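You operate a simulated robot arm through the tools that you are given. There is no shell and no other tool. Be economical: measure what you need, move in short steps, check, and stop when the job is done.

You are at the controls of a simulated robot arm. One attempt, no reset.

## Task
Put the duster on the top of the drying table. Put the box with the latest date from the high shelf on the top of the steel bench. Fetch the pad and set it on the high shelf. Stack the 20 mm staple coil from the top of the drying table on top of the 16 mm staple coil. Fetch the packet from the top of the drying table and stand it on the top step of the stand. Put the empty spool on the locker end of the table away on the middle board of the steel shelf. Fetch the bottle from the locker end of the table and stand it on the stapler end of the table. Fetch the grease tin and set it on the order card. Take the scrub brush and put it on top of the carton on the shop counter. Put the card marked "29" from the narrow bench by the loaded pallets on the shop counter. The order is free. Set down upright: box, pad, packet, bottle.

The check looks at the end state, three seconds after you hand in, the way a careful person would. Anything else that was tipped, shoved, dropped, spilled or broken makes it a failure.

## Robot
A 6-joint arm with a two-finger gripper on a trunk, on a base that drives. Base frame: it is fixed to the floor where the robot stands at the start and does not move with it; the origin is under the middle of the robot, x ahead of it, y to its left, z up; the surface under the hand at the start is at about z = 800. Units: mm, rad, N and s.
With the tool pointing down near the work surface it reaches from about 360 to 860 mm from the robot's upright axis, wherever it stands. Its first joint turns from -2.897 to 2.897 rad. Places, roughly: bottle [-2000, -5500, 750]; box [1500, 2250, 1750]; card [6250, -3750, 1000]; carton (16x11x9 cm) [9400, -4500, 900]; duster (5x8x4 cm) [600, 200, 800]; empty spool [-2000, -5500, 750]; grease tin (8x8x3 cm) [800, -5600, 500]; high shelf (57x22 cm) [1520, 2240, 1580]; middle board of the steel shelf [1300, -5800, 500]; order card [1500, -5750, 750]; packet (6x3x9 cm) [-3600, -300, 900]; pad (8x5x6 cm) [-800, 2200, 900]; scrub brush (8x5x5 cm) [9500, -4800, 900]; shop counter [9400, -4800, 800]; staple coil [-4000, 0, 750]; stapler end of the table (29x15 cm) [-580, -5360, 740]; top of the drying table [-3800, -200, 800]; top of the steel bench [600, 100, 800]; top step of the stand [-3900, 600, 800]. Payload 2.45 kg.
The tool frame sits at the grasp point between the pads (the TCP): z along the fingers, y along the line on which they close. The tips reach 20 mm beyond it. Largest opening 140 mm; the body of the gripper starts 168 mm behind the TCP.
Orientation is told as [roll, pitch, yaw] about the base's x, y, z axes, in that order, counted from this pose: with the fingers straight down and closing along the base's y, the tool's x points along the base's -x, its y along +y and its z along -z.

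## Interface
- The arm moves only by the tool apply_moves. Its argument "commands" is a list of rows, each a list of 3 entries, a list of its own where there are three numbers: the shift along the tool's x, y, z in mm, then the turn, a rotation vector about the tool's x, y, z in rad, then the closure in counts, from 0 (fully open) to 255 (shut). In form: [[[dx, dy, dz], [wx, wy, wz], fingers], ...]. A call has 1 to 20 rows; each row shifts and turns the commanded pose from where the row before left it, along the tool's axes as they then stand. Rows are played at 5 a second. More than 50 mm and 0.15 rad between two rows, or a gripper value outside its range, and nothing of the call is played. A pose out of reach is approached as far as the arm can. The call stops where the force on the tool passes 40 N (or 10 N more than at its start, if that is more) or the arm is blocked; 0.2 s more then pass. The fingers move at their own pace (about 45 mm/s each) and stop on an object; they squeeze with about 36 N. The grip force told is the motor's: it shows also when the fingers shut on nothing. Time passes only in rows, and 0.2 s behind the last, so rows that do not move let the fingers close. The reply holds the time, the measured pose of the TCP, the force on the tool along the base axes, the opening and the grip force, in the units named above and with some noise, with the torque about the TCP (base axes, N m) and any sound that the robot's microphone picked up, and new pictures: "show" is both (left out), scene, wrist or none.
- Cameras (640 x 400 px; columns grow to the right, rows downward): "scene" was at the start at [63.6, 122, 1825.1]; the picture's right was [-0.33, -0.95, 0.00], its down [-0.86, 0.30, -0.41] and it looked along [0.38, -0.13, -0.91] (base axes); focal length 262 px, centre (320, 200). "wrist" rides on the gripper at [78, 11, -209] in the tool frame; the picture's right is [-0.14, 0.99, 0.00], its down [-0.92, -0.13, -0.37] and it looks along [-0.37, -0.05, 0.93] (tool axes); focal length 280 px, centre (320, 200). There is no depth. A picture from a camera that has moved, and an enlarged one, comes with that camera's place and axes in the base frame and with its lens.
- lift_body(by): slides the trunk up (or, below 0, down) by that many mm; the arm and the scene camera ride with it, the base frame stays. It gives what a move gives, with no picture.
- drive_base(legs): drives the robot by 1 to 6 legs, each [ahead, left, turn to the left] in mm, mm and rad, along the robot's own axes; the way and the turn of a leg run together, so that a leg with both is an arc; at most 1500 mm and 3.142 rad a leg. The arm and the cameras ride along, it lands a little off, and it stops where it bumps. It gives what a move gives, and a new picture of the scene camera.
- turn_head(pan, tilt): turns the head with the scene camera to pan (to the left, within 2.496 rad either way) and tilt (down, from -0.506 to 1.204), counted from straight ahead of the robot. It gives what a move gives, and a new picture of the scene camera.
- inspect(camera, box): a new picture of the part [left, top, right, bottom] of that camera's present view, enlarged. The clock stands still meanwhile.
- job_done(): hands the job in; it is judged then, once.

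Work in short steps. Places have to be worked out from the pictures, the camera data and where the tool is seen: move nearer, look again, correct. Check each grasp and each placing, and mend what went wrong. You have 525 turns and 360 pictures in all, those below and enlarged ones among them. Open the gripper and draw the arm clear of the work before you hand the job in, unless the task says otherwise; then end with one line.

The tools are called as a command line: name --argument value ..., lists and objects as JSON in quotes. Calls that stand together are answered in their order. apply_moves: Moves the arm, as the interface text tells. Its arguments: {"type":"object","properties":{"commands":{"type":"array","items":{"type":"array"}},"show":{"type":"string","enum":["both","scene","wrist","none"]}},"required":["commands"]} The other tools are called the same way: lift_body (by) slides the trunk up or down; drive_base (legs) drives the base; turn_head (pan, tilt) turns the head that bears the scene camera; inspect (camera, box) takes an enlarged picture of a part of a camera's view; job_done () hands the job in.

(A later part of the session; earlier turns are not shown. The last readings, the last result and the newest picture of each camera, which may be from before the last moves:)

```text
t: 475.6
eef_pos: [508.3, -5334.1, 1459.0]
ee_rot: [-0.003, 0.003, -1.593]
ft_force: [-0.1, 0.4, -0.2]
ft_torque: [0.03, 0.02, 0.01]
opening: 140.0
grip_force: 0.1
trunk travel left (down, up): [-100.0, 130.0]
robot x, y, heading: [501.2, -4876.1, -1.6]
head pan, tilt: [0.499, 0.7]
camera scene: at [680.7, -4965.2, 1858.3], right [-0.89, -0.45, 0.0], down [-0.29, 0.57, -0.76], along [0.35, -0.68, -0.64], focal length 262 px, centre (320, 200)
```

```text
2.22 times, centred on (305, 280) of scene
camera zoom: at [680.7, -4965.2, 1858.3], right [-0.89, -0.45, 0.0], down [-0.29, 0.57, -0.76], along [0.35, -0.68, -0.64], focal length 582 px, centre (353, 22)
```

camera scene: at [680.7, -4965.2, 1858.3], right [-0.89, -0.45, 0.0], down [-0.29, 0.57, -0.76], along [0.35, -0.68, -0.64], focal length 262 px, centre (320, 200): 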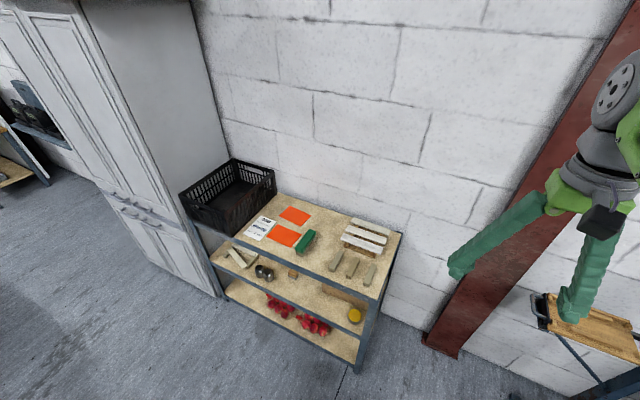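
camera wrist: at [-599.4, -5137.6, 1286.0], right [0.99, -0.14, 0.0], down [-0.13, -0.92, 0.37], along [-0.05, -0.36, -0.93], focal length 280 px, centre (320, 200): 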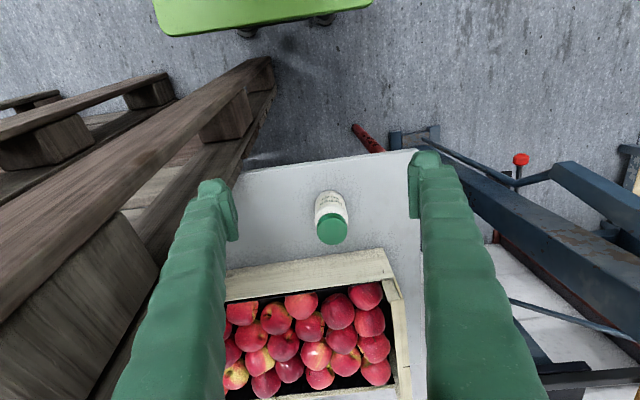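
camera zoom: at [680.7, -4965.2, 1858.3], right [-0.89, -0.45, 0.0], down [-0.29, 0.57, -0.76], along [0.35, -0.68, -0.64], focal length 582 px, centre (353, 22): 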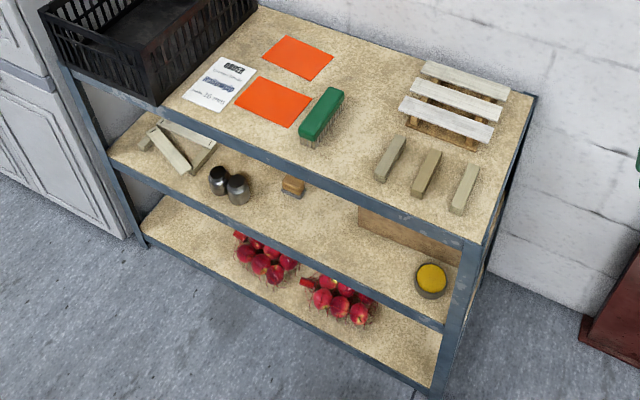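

Lower the trunk for a flatter view into the middle board.

lift_body --by -98

inspect --camera "scene" --box '[190, 170, 400, 350]'

```text
t: 476.9
eef_pos: [508.5, -5333.1, 1360.8]
ee_rot: [-0.003, 0.004, -1.594]
ft_force: [-0.4, 0.4, -1.2]
ft_torque: [-0.01, -0.01, -0.01]
opening: 139.7
grip_force: 0.0
trunk travel left (down, up): [-2.0, 228.0]
robot x, y, heading: [502.5, -4877.4, -1.603]
head pan, tilt: [0.499, 0.7]
```

```text
2.22 times, centred on (295, 260) of scene
camera zoom: at [680.5, -4965.0, 1760.5], right [-0.89, -0.45, 0.0], down [-0.29, 0.57, -0.77], along [0.35, -0.68, -0.64], focal length 582 px, centre (376, 67)
```

zoom: 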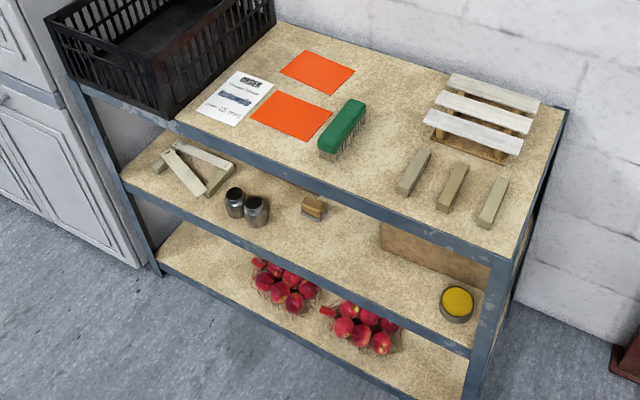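

I estimate top board z≈835, middle board z≈550, front edge y≈−5568, tin ≈(815,−5608). Take a close look with the wrist camera from the front.

apply_moves --commands '[[[-20, 38, 0], [0, 0, 0], 0], [[-20, 38, 0], [0, 0, 0], 0], [[-20, 38, 0], [0, 0, 0], 0], [[-20, 38, 0], [0, 0, 0], 0], [[-20, 38, 0], [0, 0, 0], 0], [[-20, 38, 0], [0, 0, 0], 0], [[-20, 38, 0], [0, 0, 0], 0], [[-20, 38, 0], [0, 0, 0], 0], [[0, 0, 45], [0, 0, 0], 0], [[0, 0, 45], [0, 0, 0], 0], [[0, 0, 45], [0, 0, 0], 0], [[0, 0, 45], [0, 0, 0], 0], [[0, 0, 45], [0, 0, 0], 0], [[0, 0, 45], [0, 0, 0], 0], [[0, 0, 45], [0, 0, 0], 0], [[0, 0, 45], [0, 0, 0], 0], [[0, 0, 45], [0, 0, 0], 0], [[0, 0, 45], [0, 0, 0], 0]]' --show "wrist"

```text
t: 480.7
eef_pos: [806.3, -5499.2, 906.5]
ee_rot: [-0.004, 0.006, -1.594]
ft_force: [-0.1, 0.3, 0.0]
ft_torque: [-0.01, -0.01, -0.01]
opening: 139.9
grip_force: 0.0
trunk travel left (down, up): [-2.0, 228.0]
robot x, y, heading: [507.3, -4877.0, -1.598]
head pan, tilt: [0.499, 0.7]
camera wrist: at [820.2, -5423.3, 1115.7], right [0.99, -0.16, 0.0], down [-0.15, -0.92, 0.36], along [-0.06, -0.36, -0.93], focal length 280 px, centre (320, 200)
```

wrist: 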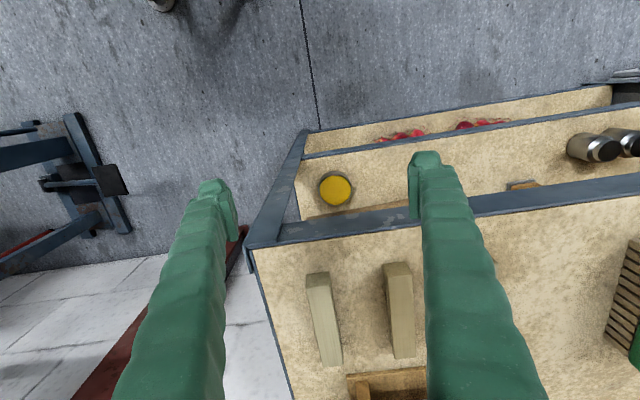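

inspect --camera "wrist" --box '[230, 110, 430, 260]'

apply_moves --commands '[[[0, 0, 40], [0, 0, 0], 0], [[0, 0, 40], [0, 0, 0], 0], [[0, 0, 0], [0, 0, 0], 0]]' --show "none"

inspect --camera "wrist" --box '[210, 110, 430, 260]'

```text
2.67 times, centred on (330, 185) of wrist
camera zoom: at [820.2, -5423.3, 1115.7], right [0.99, -0.16, 0.0], down [-0.15, -0.92, 0.36], along [-0.06, -0.36, -0.93], focal length 748 px, centre (293, 240)
```

zoom: 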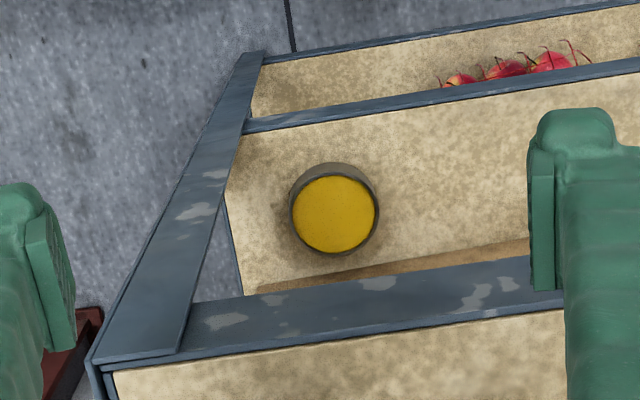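

```text
t: 481.5
eef_pos: [807.9, -5498.5, 828.4]
ee_rot: [-0.002, 0.005, -1.593]
ft_force: [0.2, -0.7, -0.5]
ft_torque: [0.02, -0.01, 0.02]
opening: 140.1
grip_force: 0.1
trunk travel left (down, up): [-2.0, 228.0]
robot x, y, heading: [500.4, -4877.7, -1.602]
head pan, tilt: [0.499, 0.7]
```

```text
2.67 times, centred on (320, 185) of wrist
camera zoom: at [821.9, -5420.7, 1035.9], right [0.99, -0.16, 0.0], down [-0.15, -0.92, 0.37], along [-0.06, -0.36, -0.93], focal length 748 px, centre (320, 240)
```

zoom: 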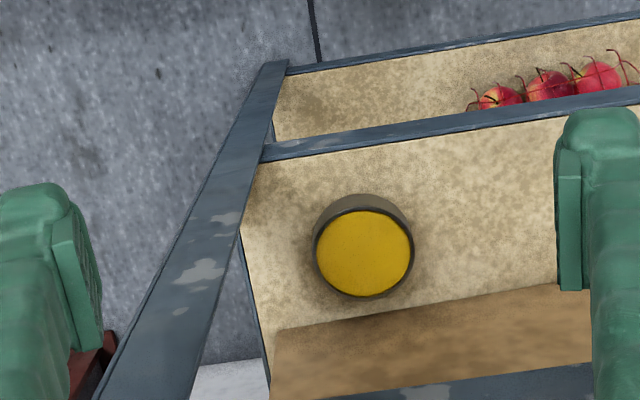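

Lower further for a better baseline (staying in front of the shelf).

apply_moves --commands '[[[10, 0, 45], [0, 0, 0], 0], [[10, 0, 45], [0, 0, 0], 0], [[10, 0, 45], [0, 0, 0], 0], [[0, 0, 0], [0, 0, 0], 0]]' --show "wrist"

inspect --camera "wrist" --box '[220, 190, 440, 340]'

```text
t: 482.5
eef_pos: [806.5, -5469.0, 693.8]
ee_rot: [-0.003, 0.004, -1.594]
ft_force: [-0.7, -0.3, 0.6]
ft_torque: [-0.02, 0.01, -0.01]
opening: 140.1
grip_force: 0.3
trunk travel left (down, up): [-2.0, 228.0]
robot x, y, heading: [505.3, -4877.6, -1.598]
head pan, tilt: [0.499, 0.7]
camera wrist: at [820.1, -5391.3, 902.5], right [0.99, -0.16, 0.0], down [-0.15, -0.92, 0.36], along [-0.06, -0.36, -0.93], focal length 280 px, centre (320, 200)
```

wrist: 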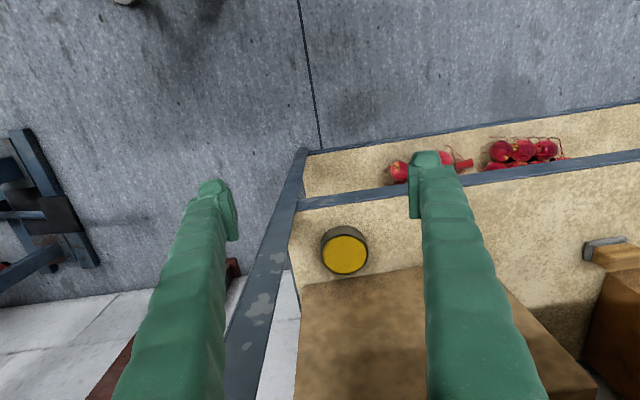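

```text
2.67 times, centred on (330, 265) of wrist
camera zoom: at [820.1, -5391.3, 902.5], right [0.99, -0.16, 0.0], down [-0.15, -0.92, 0.36], along [-0.06, -0.36, -0.93], focal length 748 px, centre (293, 27)
```

zoom: 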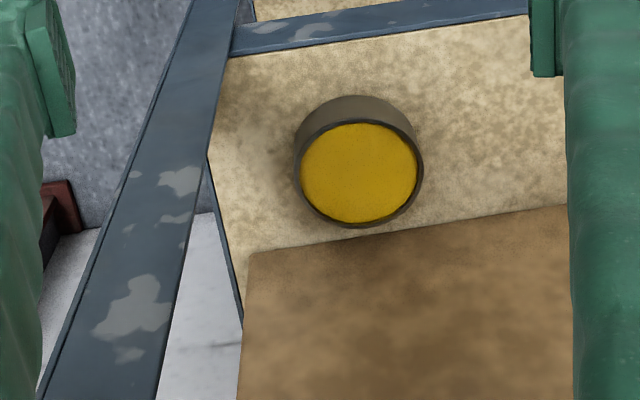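

Triangulated: tin top at (820,−5631,530), Ø≈75, board z=500, post edge x≈757, shelf front y≈−5560, top-board beam above z≈820. Move the base back slightly for a stretched arm, then tilt the tool 0.55 rad.

drive_base --legs '[[-38, -25, 0.02]]'

apply_moves --commands '[[[0, 0, -10], [0, -0.14, 0], 90], [[0, 0, -10], [0, -0.14, 0], 90], [[0, 0, -10], [0, -0.14, 0], 90], [[0, 0, -10], [0, -0.13, 0], 90], [[0, 0, 0], [0, 0, 0], 90]]' --show "wrist"

```text
t: 483.4
eef_pos: [793.4, -5424.0, 694.4]
ee_rot: [-0.002, 0.004, -1.574]
ft_force: [-0.6, 0.5, 0.1]
ft_torque: [-0.04, -0.03, -0.03]
opening: 139.8
grip_force: 0.1
trunk travel left (down, up): [-2.0, 228.0]
robot x, y, heading: [477.9, -4837.6, -1.582]
head pan, tilt: [0.499, 0.7]
camera scene: at [657.4, -4922.7, 1760.5], right [-0.88, -0.47, 0.0], down [-0.3, 0.57, -0.77], along [0.36, -0.68, -0.64], focal length 262 px, centre (320, 200)
```

scene: 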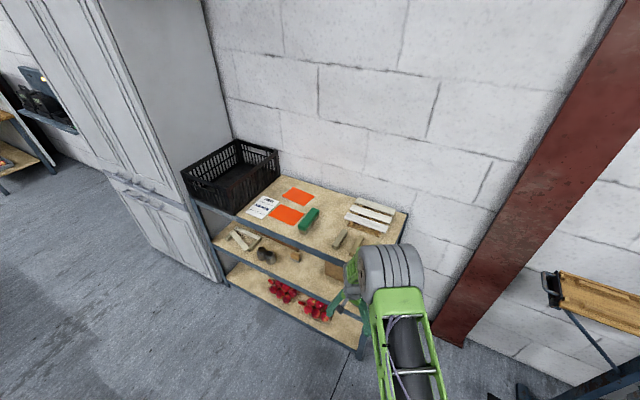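

```text
t: 484.6
eef_pos: [781.9, -5419.9, 722.5]
ee_rot: [-0.043, -0.44, -1.567]
ft_force: [0.2, -0.1, 0.3]
ft_torque: [0.02, 0.01, -0.01]
opening: 90.5
grip_force: 0.3
out of reach, approached as far as the arm can: row 2, 3
trunk travel left (down, up): [-2.0, 228.0]
robot x, y, heading: [478.0, -4844.9, -1.576]
head pan, tilt: [0.499, 0.7]
camera wrist: at [801.2, -5260.3, 878.5], right [0.99, -0.14, 0.02], down [-0.11, -0.67, 0.73], along [-0.09, -0.73, -0.68], focal length 280 px, centre (320, 200)
```

wrist: 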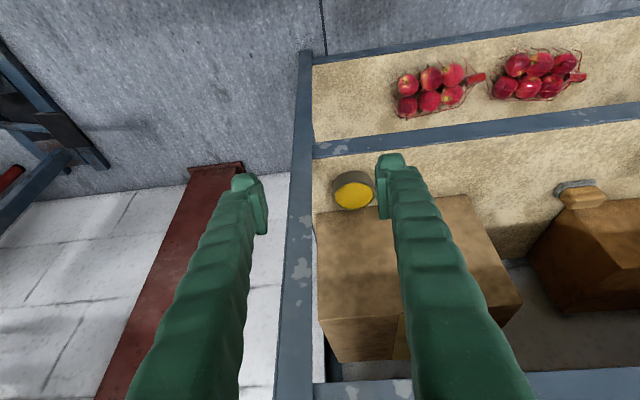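

Arm was too folded here; move forward toward the shelf while correcting roll, then finish the tilt.

apply_moves --commands '[[[-27, 13.3, 20.8], [-0.0143, 0, 0], 90], [[-27, 13.3, 20.8], [-0.0143, 0, 0], 90], [[-27, 13.3, 20.8], [-0.0143, 0, 0], 90], [[0, 0, 0], [0, -0.06, 0], 90], [[0, 0, 0], [0, -0.05, 0], 90], [[0, 0, 0], [0, 0, 0], 90]]' --show "wrist"

```text
t: 486.0
eef_pos: [818.5, -5519.8, 700.6]
ee_rot: [-0.001, -0.548, -1.566]
ft_force: [-0.4, -0.4, 0.8]
ft_torque: [0.02, 0.0, 0.0]
opening: 90.7
grip_force: 0.1
trunk travel left (down, up): [-2.0, 228.0]
robot x, y, heading: [481.2, -4835.9, -1.579]
head pan, tilt: [0.499, 0.7]
camera wrist: at [829.4, -5343.8, 837.3], right [0.99, -0.11, 0.07], down [-0.13, -0.59, 0.8], along [-0.05, -0.8, -0.6], focal length 280 px, centre (320, 200)
```

wrist: 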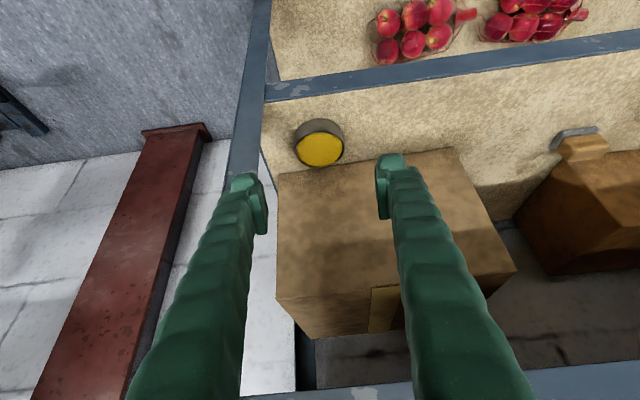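

Pose is right and nearly on the approach axis. Advance 170 mm along the tool.

apply_moves --commands '[[[-0.8, 0.4, 34], [0, 0, 0], 90], [[-0.8, 0.4, 34], [0, 0, 0], 90], [[-0.8, 0.3, 34], [0, 0, 0], 90], [[-0.8, 0.2, 34], [0, 0, 0], 90], [[-0.8, 0.2, 34], [0, 0, 0], 90], [[0, 0, 0], [0, 0, 0], 90]]' --show "wrist"

```text
t: 486.5
eef_pos: [824.3, -5541.6, 652.2]
ee_rot: [0.001, -0.539, -1.567]
ft_force: [0.3, -1.4, -1.5]
ft_torque: [-0.02, 0.12, -0.04]
opening: 89.6
grip_force: 0.0
trunk travel left (down, up): [-2.0, 228.0]
robot x, y, heading: [477.4, -4839.1, -1.575]
head pan, tilt: [0.499, 0.7]
stopped in row 2: the force on the tool passed its limit at 66 N (the readings are from after the stop); the commanded pose is now the measured one
camera wrist: at [833.7, -5367.0, 792.2], right [0.99, -0.11, 0.07], down [-0.13, -0.6, 0.79], along [-0.04, -0.79, -0.61], focal length 280 px, centre (320, 200)
```

wrist: 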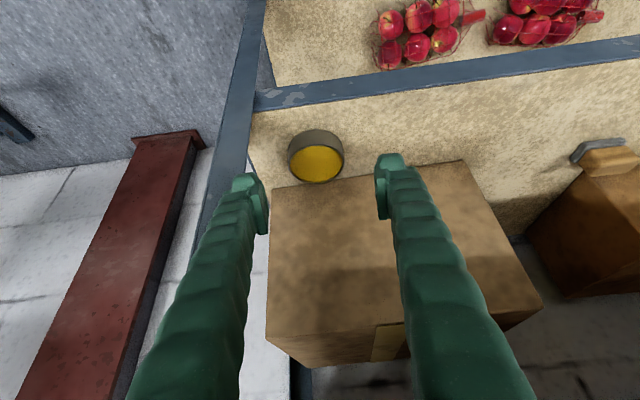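

The left finger hit the front post (post edge ~765). Back off and approach with the tool yawed 0.25 rad from the +x side.

apply_moves --commands '[[[0, 0, -30], [0, 0, 0], 90], [[0, 0, -30], [0, 0, 0], 90], [[0, 0, 0], [0.065, 0, 0.107], 90], [[0, 0, 0], [0.065, 0, 0.107], 90], [[-3.2, 8.7, 27], [0, 0, 0], 90], [[-3.2, 8.7, 27], [0, 0, 0], 90], [[0, 0, 0], [0, 0, 0], 90]]' --show "wrist"

```text
t: 488.1
eef_pos: [833.6, -5546.0, 663.6]
ee_rot: [-0.002, -0.541, -1.817]
ft_force: [0.5, -0.3, -0.8]
ft_torque: [0.03, 0.0, 0.02]
opening: 90.5
grip_force: 0.0
trunk travel left (down, up): [-2.0, 228.0]
robot x, y, heading: [479.0, -4838.1, -1.581]
head pan, tilt: [0.499, 0.7]
camera wrist: at [886.3, -5379.2, 801.7], right [0.93, -0.35, 0.07], down [-0.27, -0.55, 0.79], along [-0.24, -0.76, -0.61], focal length 280 px, centre (320, 200)
```

wrist: 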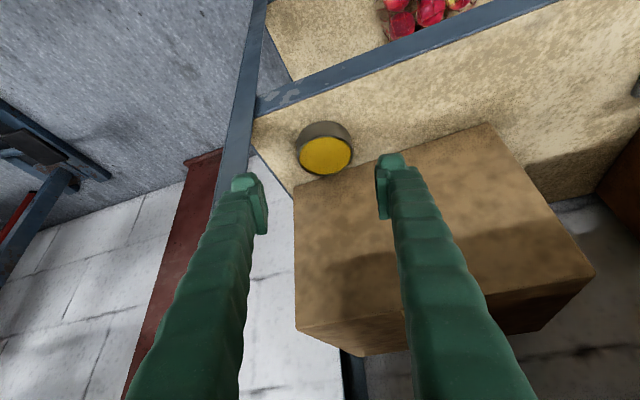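

Finger path now clears the post. Advance along the tool.

apply_moves --commands '[[[-0.2, 1.3, 32], [0, 0, 0], 90], [[-0.2, 1.3, 32], [0, 0, 0], 90], [[-0.2, 1.3, 32], [0, 0, 0], 90], [[0, 0, 0], [0, 0, 0], 90]]' --show "wrist"

```text
t: 489.1
eef_pos: [825.0, -5595.5, 580.3]
ee_rot: [0.0, -0.538, -1.816]
ft_force: [-0.2, -0.5, -0.4]
ft_torque: [0.01, 0.01, -0.02]
opening: 90.7
grip_force: 0.0
trunk travel left (down, up): [-2.0, 228.0]
robot x, y, heading: [480.7, -4838.2, -1.577]
head pan, tilt: [0.499, 0.7]
camera wrist: at [878.6, -5429.6, 719.6], right [0.93, -0.35, 0.07], down [-0.27, -0.55, 0.79], along [-0.24, -0.76, -0.61], focal length 280 px, centre (320, 200)
```

wrist: 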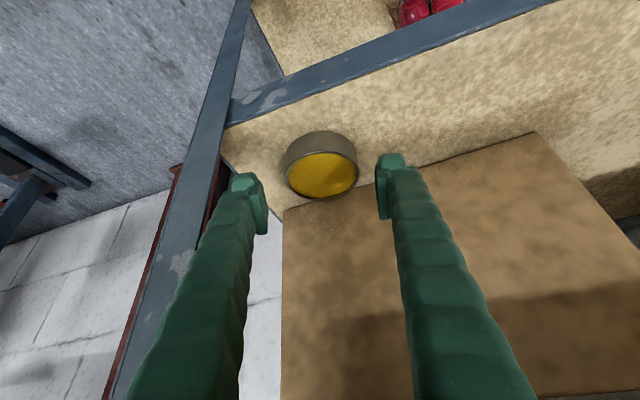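

Tin centred. Advance the final ~56 mm and close.

apply_moves --commands '[[[-0.8, 2, 25], [0, 0, 0], 90], [[-0.5, 1, 20], [0, 0, 0], 90], [[0, 0.5, 6], [0, 0, 0], 90], [[0, 0, 4], [0, 0, 0], 90], [[0, 0, 0], [0, 0, 0], 90], [[0, 0, 0], [0, 0, 0], 130], [[0, 0, 0], [0, 0, 0], 170], [[0, 0, 0], [0, 0, 0], 170]]' --show "wrist"

```text
t: 490.9
eef_pos: [821.3, -5624.3, 533.2]
ee_rot: [-0.001, -0.54, -1.815]
ft_force: [-1.8, 0.3, -0.9]
ft_torque: [0.11, 0.09, -0.02]
opening: 74.4
grip_force: 35.9
trunk travel left (down, up): [-2.0, 228.0]
robot x, y, heading: [482.2, -4838.9, -1.576]
head pan, tilt: [0.499, 0.7]
camera wrist: at [874.1, -5457.5, 673.0], right [0.93, -0.35, 0.07], down [-0.27, -0.55, 0.79], along [-0.24, -0.76, -0.61], focal length 280 px, centre (320, 200)
```

wrist: 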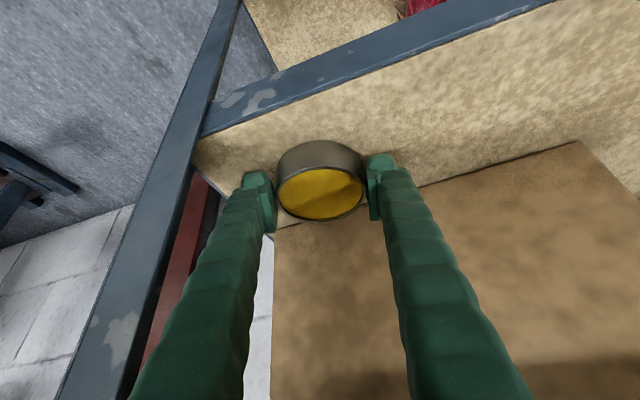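

Gripped at 74 mm. Withdraw along the tool axis.

apply_moves --commands '[[[0, 0, -15], [0, 0, 0], 170], [[0, 0, -30], [0, 0, 0], 170], [[0, 0, -35], [0, 0, 0], 170], [[0, 0, -35], [0, 0, 0], 170], [[0, 0, -35], [0, 0, 0], 170], [[0, 0, -35], [0, 0, 0], 170], [[0, 0, 0], [0, 0, 0], 170]]' --show "wrist"

```text
t: 492.5
eef_pos: [843.6, -5530.8, 692.3]
ee_rot: [0.0, -0.54, -1.818]
ft_force: [0.0, -0.8, -5.5]
ft_torque: [0.05, -0.04, 0.0]
opening: 74.3
grip_force: 36.9
trunk travel left (down, up): [-2.0, 228.0]
robot x, y, heading: [477.9, -4841.1, -1.578]
head pan, tilt: [0.499, 0.7]
camera wrist: at [896.9, -5365.5, 832.0], right [0.93, -0.35, 0.07], down [-0.27, -0.55, 0.79], along [-0.24, -0.75, -0.61], focal length 280 px, centre (320, 200)
```

wrist: 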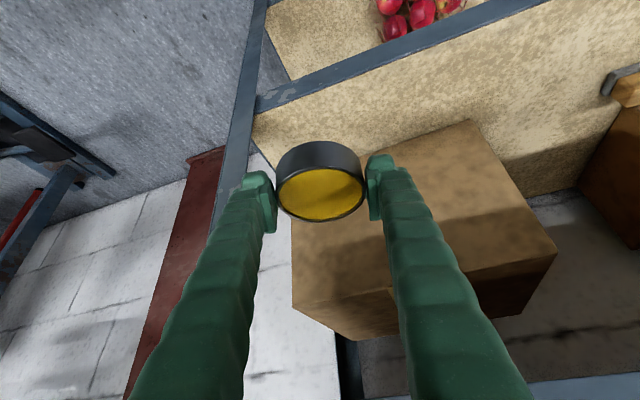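

Move up and back out of the shelf front, then raise the trunk.

apply_moves --commands '[[[7, -4.5, -21.6], [0, 0, 0], 170], [[7, -4.5, -21.6], [0, 0, 0], 170], [[12, -5, -21.6], [0, 0, 0], 170], [[12, -5, -21.6], [0, 0, 0], 170], [[0, 0, 0], [0, 0, 0], 170]]' --show "none"

```text
t: 493.7
eef_pos: [844.0, -5451.8, 746.5]
ee_rot: [0.0, -0.539, -1.815]
ft_force: [0.1, -0.7, -3.3]
ft_torque: [0.05, -0.04, 0.0]
opening: 74.4
grip_force: 36.4
trunk travel left (down, up): [-2.0, 228.0]
robot x, y, heading: [479.0, -4840.6, -1.579]
head pan, tilt: [0.499, 0.7]
```

Clear of the shelf. Raise the trunk and drive east so the tin comes near the order card.

lift_body --by 226

drive_base --legs '[[60, 0, 0], [0, 560, 0]]'

inspect --camera "wrist" --box '[0, 0, 640, 400]'

```text
t: 496.1
eef_pos: [843.7, -5452.9, 973.0]
ee_rot: [-0.001, -0.54, -1.817]
ft_force: [-0.5, 0.5, -4.1]
ft_torque: [0.01, -0.02, 0.0]
opening: 74.4
grip_force: 35.8
trunk travel left (down, up): [-228.0, 2.0]
robot x, y, heading: [477.5, -4839.4, -1.573]
head pan, tilt: [0.499, 0.7]
```

```text
t: 502.1
eef_pos: [1399.5, -5515.5, 971.9]
ee_rot: [0.001, -0.539, -1.814]
ft_force: [-0.3, -0.4, -3.9]
ft_torque: [0.01, 0.0, 0.02]
opening: 74.2
grip_force: 35.9
trunk travel left (down, up): [-228.0, 2.0]
robot x, y, heading: [1035.1, -4900.4, -1.58]
head pan, tilt: [0.499, 0.7]
camera scene: at [1213.8, -4987.6, 1986.3], right [-0.88, -0.47, 0.0], down [-0.3, 0.57, -0.76], along [0.36, -0.67, -0.64], focal length 262 px, centre (320, 200)
```

scene: 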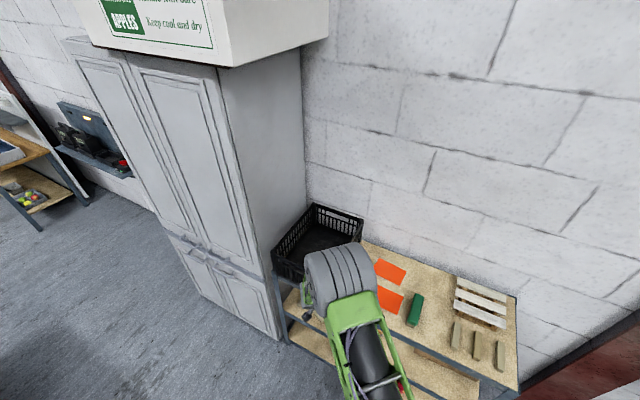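

```text
1.00 times, centred on (320, 200) of wrist (not enlarged: the box is as wide or as high as the picture)
camera zoom: at [1452.3, -5350.0, 1111.6], right [0.93, -0.35, 0.07], down [-0.27, -0.55, 0.79], along [-0.24, -0.75, -0.61], focal length 280 px, centre (320, 200)
```

zoom: 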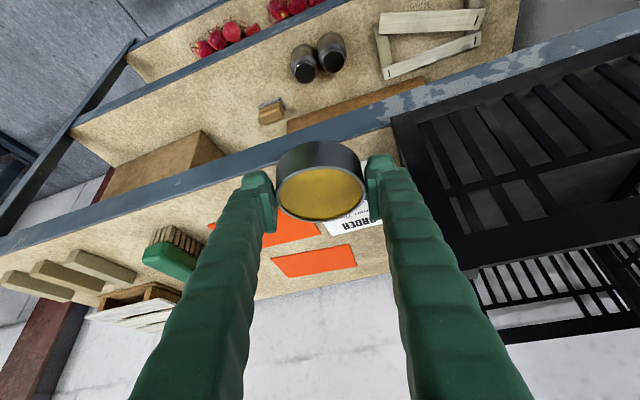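

Shift the tin west a bit so the card is visible, and look again.

apply_moves --commands '[[[-9, -42, 5.6], [0, 0, 0], 170], [[-9, -42, 5.6], [0, 0, 0], 170], [[-9, -42, 5.6], [0, 0, 0], 170], [[0, 0, 0], [0, 0, 0], 170]]' --show "both"

```text
t: 503.1
eef_pos: [1270.1, -5515.6, 972.9]
ee_rot: [0.0, -0.537, -1.815]
ft_force: [-0.1, 0.3, -4.4]
ft_torque: [0.04, -0.01, -0.01]
opening: 74.3
grip_force: 36.3
trunk travel left (down, up): [-228.0, 2.0]
robot x, y, heading: [1036.2, -4903.6, -1.576]
head pan, tilt: [0.499, 0.7]
camera scene: at [1214.5, -4987.2, 1986.2], right [-0.88, -0.47, 0.0], down [-0.3, 0.57, -0.76], along [0.36, -0.67, -0.64], focal length 262 px, centre (320, 200)
camera wrist: at [1323.5, -5349.8, 1111.5], right [0.93, -0.35, 0.07], down [-0.27, -0.55, 0.79], along [-0.24, -0.75, -0.61], focal length 280 px, centre (320, 200)
```

scene: 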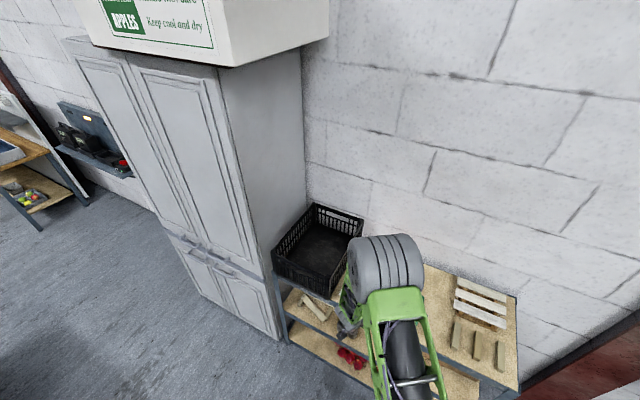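
wrist: 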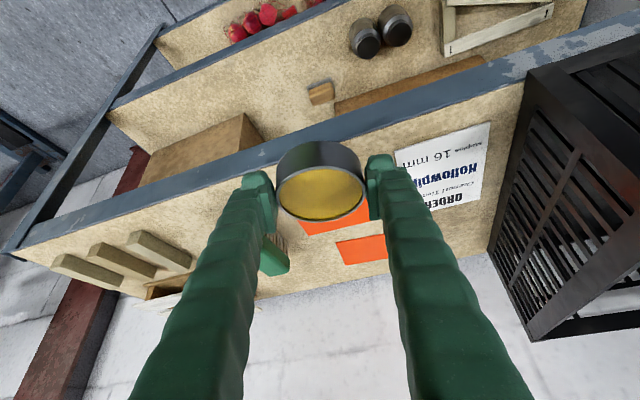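

inspect --camera "wrist" --box '[340, 80, 560, 230]'

```text
2.67 times, centred on (450, 155) of wrist
camera zoom: at [1323.5, -5349.8, 1111.5], right [0.93, -0.35, 0.07], down [-0.27, -0.55, 0.79], along [-0.24, -0.75, -0.61], focal length 748 px, centre (-27, 320)
```

zoom: 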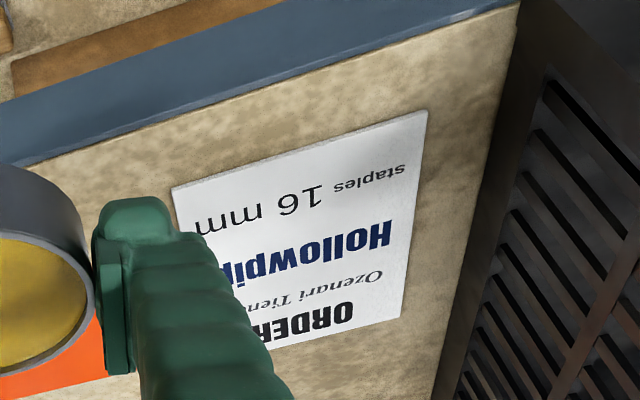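

Card spans about x 1342–1446, y −5596…−5750 (board z≈870). Straighten yaw and move the tin over (1388,−5665).

apply_moves --commands '[[[0, 0, 0], [-0.065, 0, -0.107], 170], [[0, 0, 0], [-0.065, 0, -0.107], 170], [[-25.6, 23.6, 15.4], [0, 0, 0], 170], [[-25.6, 23.6, 15.4], [0, 0, 0], 170], [[-25.6, 23.6, 15.4], [0, 0, 0], 170], [[-25.6, 23.6, 15.4], [0, 0, 0], 170], [[-25.6, 23.6, 15.4], [0, 0, 0], 170], [[0, 0, 0], [0, 0, 0], 170]]' --show "wrist"

```text
t: 504.9
eef_pos: [1385.8, -5664.7, 971.8]
ee_rot: [0.002, -0.54, -1.566]
ft_force: [-0.3, 0.1, -4.7]
ft_torque: [0.05, -0.03, 0.0]
opening: 74.0
grip_force: 36.3
trunk travel left (down, up): [-228.0, 2.0]
robot x, y, heading: [1034.3, -4899.4, -1.574]
head pan, tilt: [0.499, 0.7]
camera wrist: at [1396.5, -5490.6, 1112.0], right [0.99, -0.11, 0.07], down [-0.13, -0.6, 0.79], along [-0.05, -0.79, -0.61], focal length 280 px, centre (320, 200)
```

wrist: 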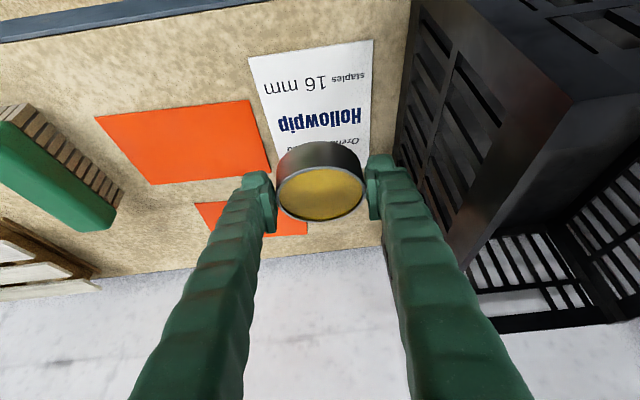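

Positions agree. Lower toward contact.

apply_moves --commands '[[[12.9, 2, 21.4], [0, 0, 0], 170], [[12.9, 0, 21.4], [0, 0, 0], 170], [[3, 0, 5.2], [0, 0, 0], 170], [[2, 0, 3.4], [0, 0, 0], 170], [[1.5, 0, 2.6], [0, 0, 0], 170], [[1.5, 0, 2.6], [0, 0, 0], 170], [[1.5, 0, 2.6], [0, 0, 0], 170], [[1.5, 0, 2.6], [0, 0, 0], 170], [[0, 0, 0], [0, 0, 0], 170]]' --show "none"

```text
t: 506.9
eef_pos: [1391.5, -5667.9, 904.3]
ee_rot: [0.006, -0.545, -1.569]
ft_force: [2.7, -3.8, 24.9]
ft_torque: [-0.31, 0.02, 0.21]
opening: 74.6
grip_force: 36.6
trunk travel left (down, up): [-228.0, 2.0]
robot x, y, heading: [1037.2, -4903.9, -1.577]
head pan, tilt: [0.499, 0.7]
```

Contact exactly as computed (board 871). Release gently and withdraw.

apply_moves --commands '[[[-0.5, 0, -1], [0, 0, 0], 150], [[0, 0, 0], [0, 0, 0], 108], [[0, 0, 0], [0, 0, 0], 96], [[0, 0, 0], [0, 0, 0], 96], [[0, 0, -20], [0, 0, 0], 96], [[0, 0, -30], [0, 0, 0], 96], [[0, 0, -35], [0, 0, 0], 96], [[0, 0, -35], [0, 0, 0], 96], [[-10, 0, -35], [0, 0, 0], 96]]' --show "wrist"

```text
t: 508.9
eef_pos: [1385.8, -5595.7, 1040.2]
ee_rot: [0.002, -0.54, -1.566]
ft_force: [-0.4, 0.6, -0.4]
ft_torque: [-0.03, 0.0, -0.02]
opening: 87.6
grip_force: 0.0
trunk travel left (down, up): [-228.0, 2.0]
robot x, y, heading: [1036.0, -4903.3, -1.577]
head pan, tilt: [0.499, 0.7]
camera wrist: at [1395.6, -5419.8, 1178.7], right [0.99, -0.11, 0.07], down [-0.13, -0.6, 0.79], along [-0.05, -0.79, -0.61], focal length 280 px, centre (320, 200)
```

wrist: 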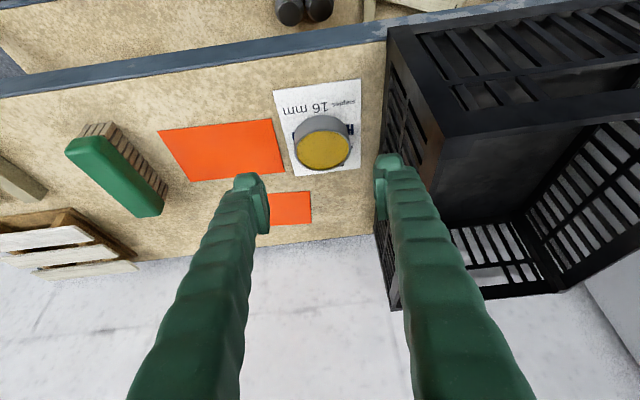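

Tin sits on the card. Retract and raise the arm for travel, then go back west for the spool.

apply_moves --commands '[[[-3.5, -19, -44], [0, 0, 0], 0], [[-3.5, -19, -44], [0, 0, 0], 0], [[-3.5, -19, -44], [0, 0, 0], 0], [[-3.5, -19, -44], [0, 0, 0], 0], [[-3.5, -19, -44], [0, 0, 0], 0], [[-3.5, -19, -44], [0, 0, 0], 0], [[-3.5, -19, -44], [0, 0, 0], 0], [[-3.5, -19, -44], [0, 0, 0], 0], [[-3.5, -19, -44], [0, 0, 0], 0], [[-3.5, -19, -44], [0, 0, 0], 0], [[20, -19, -35], [0, 0, 0], 0], [[20, -19, -35], [0, 0, 0], 0], [[0, 0, 0], [0, 0, 0], 0]]' --show "none"

drive_base --legs '[[0, -800, 0.006], [0, -650, 0]]'

```text
t: 511.7
eef_pos: [1159.7, -5329.1, 1474.6]
ee_rot: [0.0, -0.538, -1.566]
ft_force: [0.4, 0.1, -0.5]
ft_torque: [0.03, 0.01, -0.02]
opening: 140.0
grip_force: 0.2
trunk travel left (down, up): [-228.0, 2.0]
robot x, y, heading: [1033.9, -4903.3, -1.578]
head pan, tilt: [0.499, 0.7]
```

```text
t: 524.8
eef_pos: [-289.5, -5324.2, 1475.1]
ee_rot: [0.002, -0.541, -1.573]
ft_force: [0.5, -0.4, -0.2]
ft_torque: [-0.01, -0.04, 0.03]
opening: 139.9
grip_force: 0.0
trunk travel left (down, up): [-228.0, 2.0]
robot x, y, heading: [-408.1, -4900.4, -1.581]
head pan, tilt: [0.499, 0.7]
camera scene: at [-233.6, -4982.8, 1986.4], right [-0.88, -0.47, 0.0], down [-0.3, 0.57, -0.77], along [0.36, -0.68, -0.64], focal length 262 px, centre (320, 200)
```

scene: 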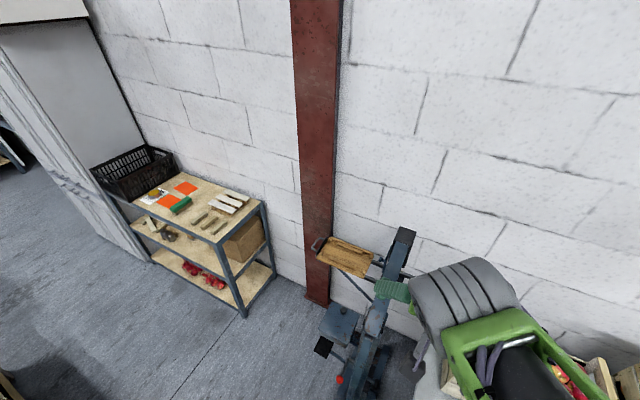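

Back to y≈−4690 and strafe west to x≈−1950.

drive_base --legs '[[-210, 0, 0.01], [0, -800, 0], [40, 0, 0], [0, -740, 0]]'

turn_head --pan 0.1 --tilt 0.7

```text
t: 533.9
eef_pos: [-1089.8, -5125.8, 1473.4]
ee_rot: [0.004, -0.539, -1.568]
ft_force: [0.6, -1.0, 0.5]
ft_torque: [0.06, 0.03, 0.02]
opening: 139.8
grip_force: 0.1
trunk travel left (down, up): [-228.0, 2.0]
robot x, y, heading: [-1212.8, -4697.9, -1.584]
head pan, tilt: [0.499, 0.7]
stopped in leg 3: the robot was blocked; the commanded pose is now the measured one
camera scene: at [-1035.2, -4785.5, 1986.1], right [-0.88, -0.47, 0.0], down [-0.3, 0.57, -0.76], along [0.36, -0.67, -0.65], focal length 262 px, centre (320, 200)
```

scene: 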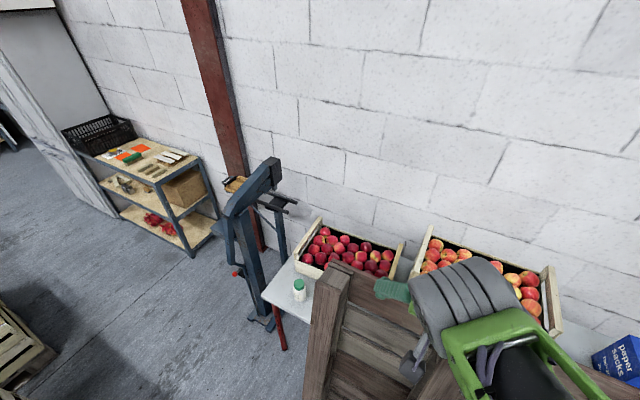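

```text
t: 534.8
eef_pos: [-1089.4, -5124.0, 1475.4]
ee_rot: [0.005, -0.541, -1.568]
ft_force: [-0.9, -0.3, -0.5]
ft_torque: [-0.02, -0.02, -0.01]
opening: 139.9
grip_force: 0.1
trunk travel left (down, up): [-228.0, 2.0]
robot x, y, heading: [-1212.3, -4696.2, -1.581]
head pan, tilt: [0.099, 0.7]
camera scene: at [-1067.4, -4792.0, 1986.3], right [-1.0, -0.09, 0.0], down [-0.06, 0.64, -0.76], along [0.07, -0.76, -0.64], focal length 262 px, centre (320, 200)
```

scene: 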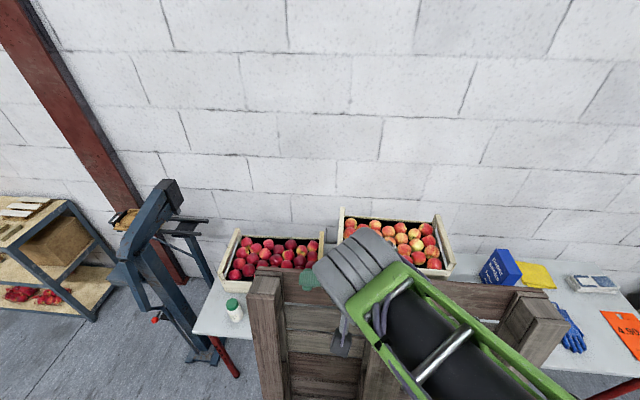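

Bumped lightly at the pallet foot; back up 80 and continue west.

drive_base --legs '[[-90, 0, 0.01], [0, -740, 0]]'

turn_head --pan 0.15 --tilt 0.75

```text
t: 542.4
eef_pos: [-1821.7, -5033.3, 1474.9]
ee_rot: [0.004, -0.542, -1.559]
ft_force: [0.1, -0.4, -0.7]
ft_torque: [-0.03, -0.02, 0.03]
opening: 139.9
grip_force: 0.2
trunk travel left (down, up): [-228.0, 2.0]
robot x, y, heading: [-1947.8, -4605.5, -1.57]
head pan, tilt: [0.099, 0.7]
camera scene: at [-1803.5, -4700.6, 1986.4], right [-0.99, -0.1, 0.0], down [-0.06, 0.64, -0.76], along [0.08, -0.76, -0.64], focal length 262 px, centre (320, 200)
```

scene: 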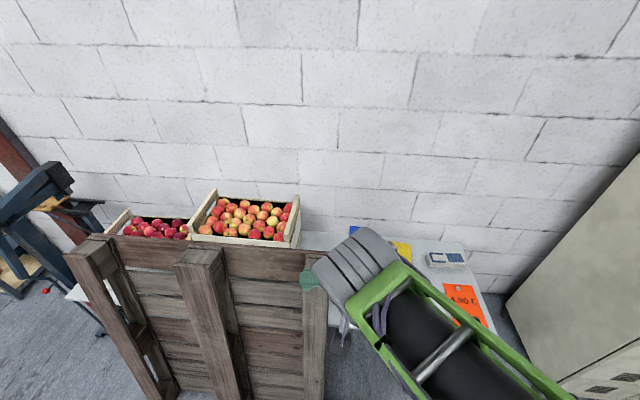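

```text
t: 543.0
eef_pos: [-1822.0, -5032.8, 1475.9]
ee_rot: [0.003, -0.54, -1.559]
ft_force: [-0.5, -0.1, -0.2]
ft_torque: [0.03, 0.02, 0.02]
opening: 140.2
grip_force: 0.1
trunk travel left (down, up): [-228.0, 2.0]
robot x, y, heading: [-1950.6, -4608.9, -1.571]
head pan, tilt: [0.15, 0.75]
camera scene: at [-1799.3, -4698.0, 1982.1], right [-0.99, -0.15, 0.0], down [-0.1, 0.67, -0.73], along [0.11, -0.72, -0.68], focal length 262 px, centre (320, 200)
```

scene: 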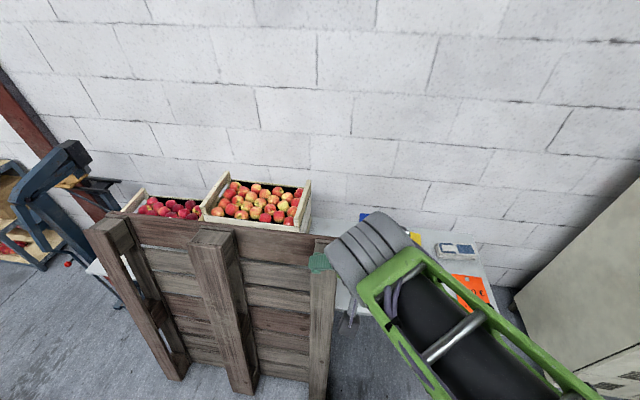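

Lower the trunk and bring the tilted tool to the approach point above the spool.

lift_body --by -226

apply_moves --commands '[[[-5.9, -40, 20], [0, 0, 0], 40], [[-5.9, -40, 20], [0, 0, 0], 60], [[-5.9, -40, 20], [0, 0, 0], 75], [[-5.9, -35, 30], [0, 0, 0], 75], [[-5.9, -40, 20], [0, 0, 0], 75], [[-5.9, 0, 45], [0, 0, 0], 75], [[-5.9, 0, 45], [0, 0, 0], 75], [[-5.9, 0, 45], [0, 0, 0], 75], [[-5.9, 0, 45], [0, 0, 0], 75], [[-5.9, 0, 45], [0, 0, 0], 75], [[0, 0, 45], [0, 0, 0], 75], [[0, 0, 20], [0, 0, 0], 75], [[0, 0, 0], [0, 0, 0], 75]]' --show "wrist"

```text
t: 545.4
eef_pos: [-1822.4, -5032.2, 1249.8]
ee_rot: [0.004, -0.541, -1.559]
ft_force: [-0.8, -0.9, 0.6]
ft_torque: [0.02, -0.02, 0.03]
opening: 139.7
grip_force: 0.0
trunk travel left (down, up): [-2.0, 228.0]
robot x, y, heading: [-1945.3, -4608.5, -1.574]
head pan, tilt: [0.15, 0.75]
```

```text
t: 548.2
eef_pos: [-2012.1, -5291.4, 936.1]
ee_rot: [0.004, -0.542, -1.559]
ft_force: [0.3, -0.3, -0.4]
ft_torque: [0.0, 0.0, -0.02]
opening: 98.7
grip_force: 0.0
trunk travel left (down, up): [-2.0, 228.0]
robot x, y, heading: [-1947.3, -4607.0, -1.57]
head pan, tilt: [0.15, 0.75]
camera wrist: at [-2004.8, -5116.5, 1074.1], right [0.99, -0.1, 0.07], down [-0.12, -0.6, 0.79], along [-0.04, -0.79, -0.61], focal length 280 px, centre (320, 200)
```

wrist: 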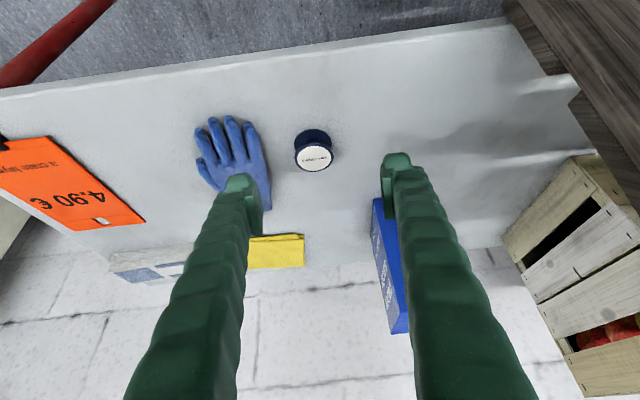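

Spool at (−2022,−5394). Advance along the tool to z≈772, checking midway.

apply_moves --commands '[[[-0.6, -2.5, 34], [0, 0, 0], 98], [[-0.6, -2.5, 34], [0, 0, 0], 98], [[-0.6, -2.5, 34], [0, 0, 0], 98], [[-0.6, -2.5, 34], [0, 0, 0], 98], [[0, 0, 0], [0, 0, 0], 98]]' --show "wrist"

```text
t: 549.4
eef_pos: [-2022.1, -5364.6, 821.7]
ee_rot: [0.005, -0.541, -1.557]
ft_force: [0.7, -1.1, -0.3]
ft_torque: [0.02, -0.01, 0.0]
opening: 86.1
grip_force: 0.1
trunk travel left (down, up): [-2.0, 228.0]
robot x, y, heading: [-1951.2, -4605.4, -1.57]
head pan, tilt: [0.15, 0.75]
camera wrist: at [-2014.0, -5189.8, 960.1], right [0.99, -0.1, 0.07], down [-0.12, -0.6, 0.79], along [-0.04, -0.79, -0.61], focal length 280 px, centre (320, 200)
```

wrist: 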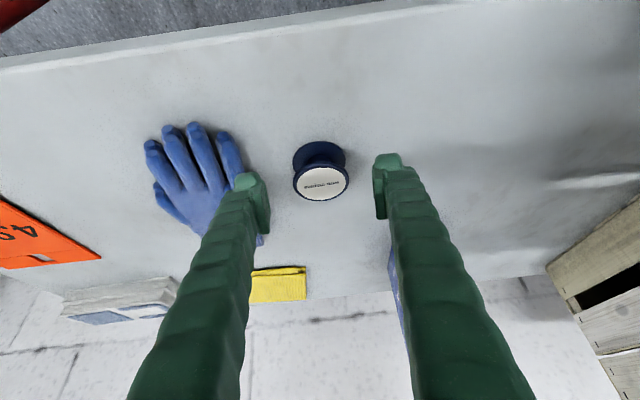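

Centred. Advance the last 60 mm and close.

apply_moves --commands '[[[-0.5, 0, 25], [0, 0, 0], 98], [[-0.5, 0, 20], [0, 0, 0], 98], [[0, 0, 10], [0, 0, 0], 98], [[0, 0, 4], [0, 0, 0], 98], [[0, 0, 0], [0, 0, 0], 98], [[0, 0, 0], [0, 0, 0], 150], [[0, 0, 0], [0, 0, 0], 190], [[0, 0, 0], [0, 0, 0], 190]]' --show "wrist"

```text
t: 551.2
eef_pos: [-2021.5, -5395.2, 771.6]
ee_rot: [0.003, -0.54, -1.558]
ft_force: [-0.3, -0.1, -0.1]
ft_torque: [-0.01, -0.02, -0.01]
opening: 55.7
grip_force: 29.8
trunk travel left (down, up): [-2.0, 228.0]
robot x, y, heading: [-1949.4, -4605.3, -1.568]
head pan, tilt: [0.15, 0.75]
camera wrist: at [-2013.4, -5220.5, 910.5], right [0.99, -0.1, 0.07], down [-0.12, -0.6, 0.79], along [-0.04, -0.79, -0.61], focal length 280 px, centre (320, 200)
```

wrist: 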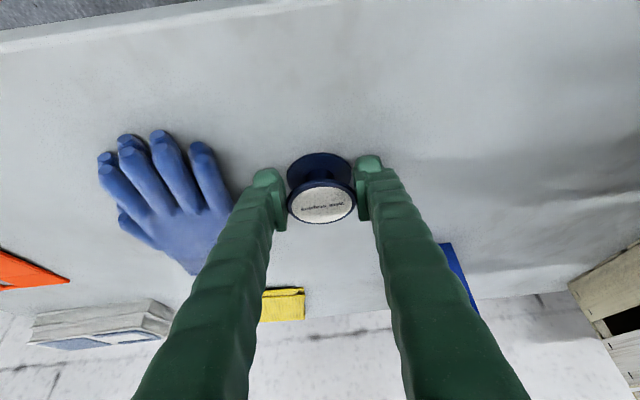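

Gripped. Lift and retract to the travel pose, then raise trunk.

apply_moves --commands '[[[-20.6, 0, -34.3], [0, 0, 0], 190], [[-20.6, 0, -34.3], [0, 0, 0], 190], [[-20.6, 0, -34.3], [0, 0, 0], 190], [[-20.6, 0, -34.3], [0, 0, 0], 190], [[5, 10, -42], [0, 0, 0], 190], [[5, 10, -42], [0, 0, 0], 190], [[12, 16.6, -38.4], [0, 0, 0], 190], [[12, 16.6, -38.4], [0, 0, 0], 190], [[12, 16.6, -38.4], [0, 0, 0], 190], [[12, 16.6, -38.4], [0, 0, 0], 190], [[12, 16.6, -38.4], [0, 0, 0], 190], [[12, 16.6, -38.4], [0, 0, 0], 190], [[12, 16.6, -38.4], [0, 0, 0], 190], [[12, 16.6, -38.4], [0, 0, 0], 190], [[12, 16.6, -38.4], [0, 0, 0], 190], [[0, 0, 0], [0, 0, 0], 190]]' --show "wrist"

lift_body --by 226

```text
t: 554.6
eef_pos: [-1857.8, -5071.0, 1239.3]
ee_rot: [0.005, -0.542, -1.557]
ft_force: [-1.1, 0.1, -0.1]
ft_torque: [-0.04, -0.03, 0.0]
opening: 54.9
grip_force: 35.6
trunk travel left (down, up): [-2.0, 228.0]
robot x, y, heading: [-1949.2, -4607.0, -1.57]
head pan, tilt: [0.15, 0.75]
camera wrist: at [-1850.5, -4896.1, 1377.1], right [0.99, -0.1, 0.07], down [-0.12, -0.6, 0.79], along [-0.04, -0.79, -0.61], focal length 280 px, centre (320, 200)
```

wrist: 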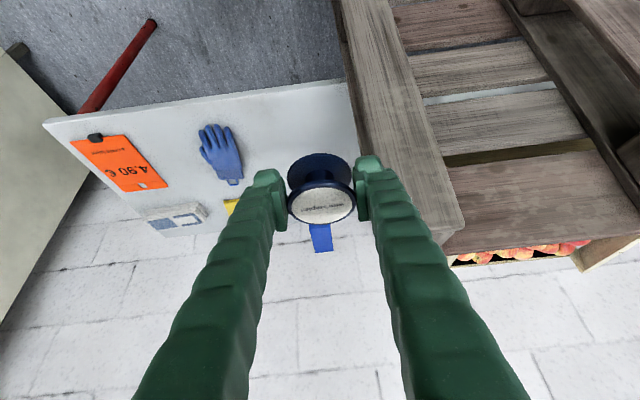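

```text
t: 557.0
eef_pos: [-1858.0, -5071.5, 1464.1]
ee_rot: [0.003, -0.54, -1.56]
ft_force: [-0.1, -0.4, -0.1]
ft_torque: [-0.01, 0.0, -0.02]
opening: 55.0
grip_force: 36.0
trunk travel left (down, up): [-228.0, 2.0]
robot x, y, heading: [-1948.5, -4606.9, -1.568]
head pan, tilt: [0.15, 0.75]
```

Travel back east to the steel shelf in stages.

drive_base --legs '[[0, 1000, 0], [60, 0, 0], [0, 545, 0]]'

```text
t: 569.6
eef_pos: [-523.7, -5144.0, 1462.8]
ee_rot: [0.005, -0.542, -1.56]
ft_force: [-0.3, -0.4, -0.4]
ft_torque: [0.05, -0.08, 0.05]
opening: 55.1
grip_force: 36.1
trunk travel left (down, up): [-228.0, 2.0]
robot x, y, heading: [-612.8, -4681.7, -1.571]
head pan, tilt: [0.15, 0.75]
stopped in leg 3: the robot was blocked; the commanded pose is now the measured one
camera scene: at [-464.6, -4770.8, 1982.3], right [-0.99, -0.15, 0.0], down [-0.1, 0.67, -0.73], along [0.11, -0.72, -0.68], focal length 262 px, centre (320, 200)
```

scene: 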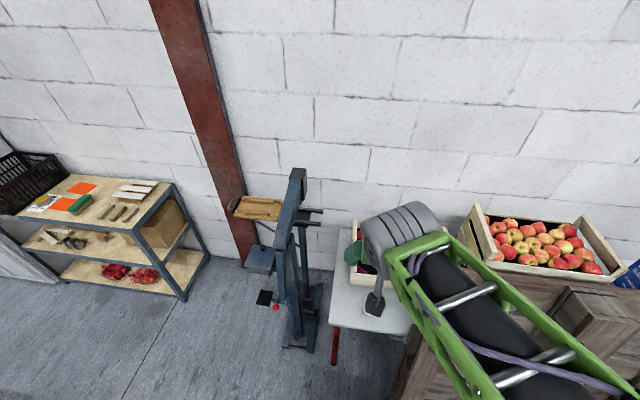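

Brushed something (likely the lemon pallet corner). Ease back, go 12 mm forward, and continue.

drive_base --legs '[[0, -8, -0.01], [12, 0, 0], [0, 215, 0]]'

```text
t: 572.9
eef_pos: [-318.4, -5158.9, 1463.6]
ee_rot: [0.004, -0.54, -1.573]
ft_force: [0.0, 0.4, 0.1]
ft_torque: [-0.02, 0.01, -0.02]
opening: 54.7
grip_force: 36.7
trunk travel left (down, up): [-228.0, 2.0]
robot x, y, heading: [-406.4, -4696.9, -1.585]
head pan, tilt: [0.15, 0.75]
camera scene: at [-253.9, -4786.4, 1982.0], right [-0.99, -0.14, 0.0], down [-0.09, 0.68, -0.73], along [0.1, -0.72, -0.68], focal length 262 px, centre (320, 200)
```

scene: 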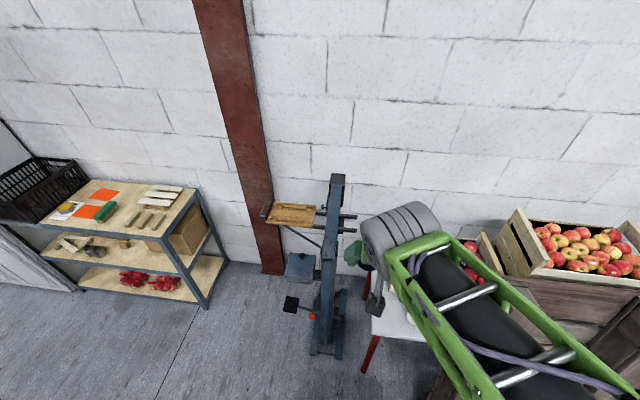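

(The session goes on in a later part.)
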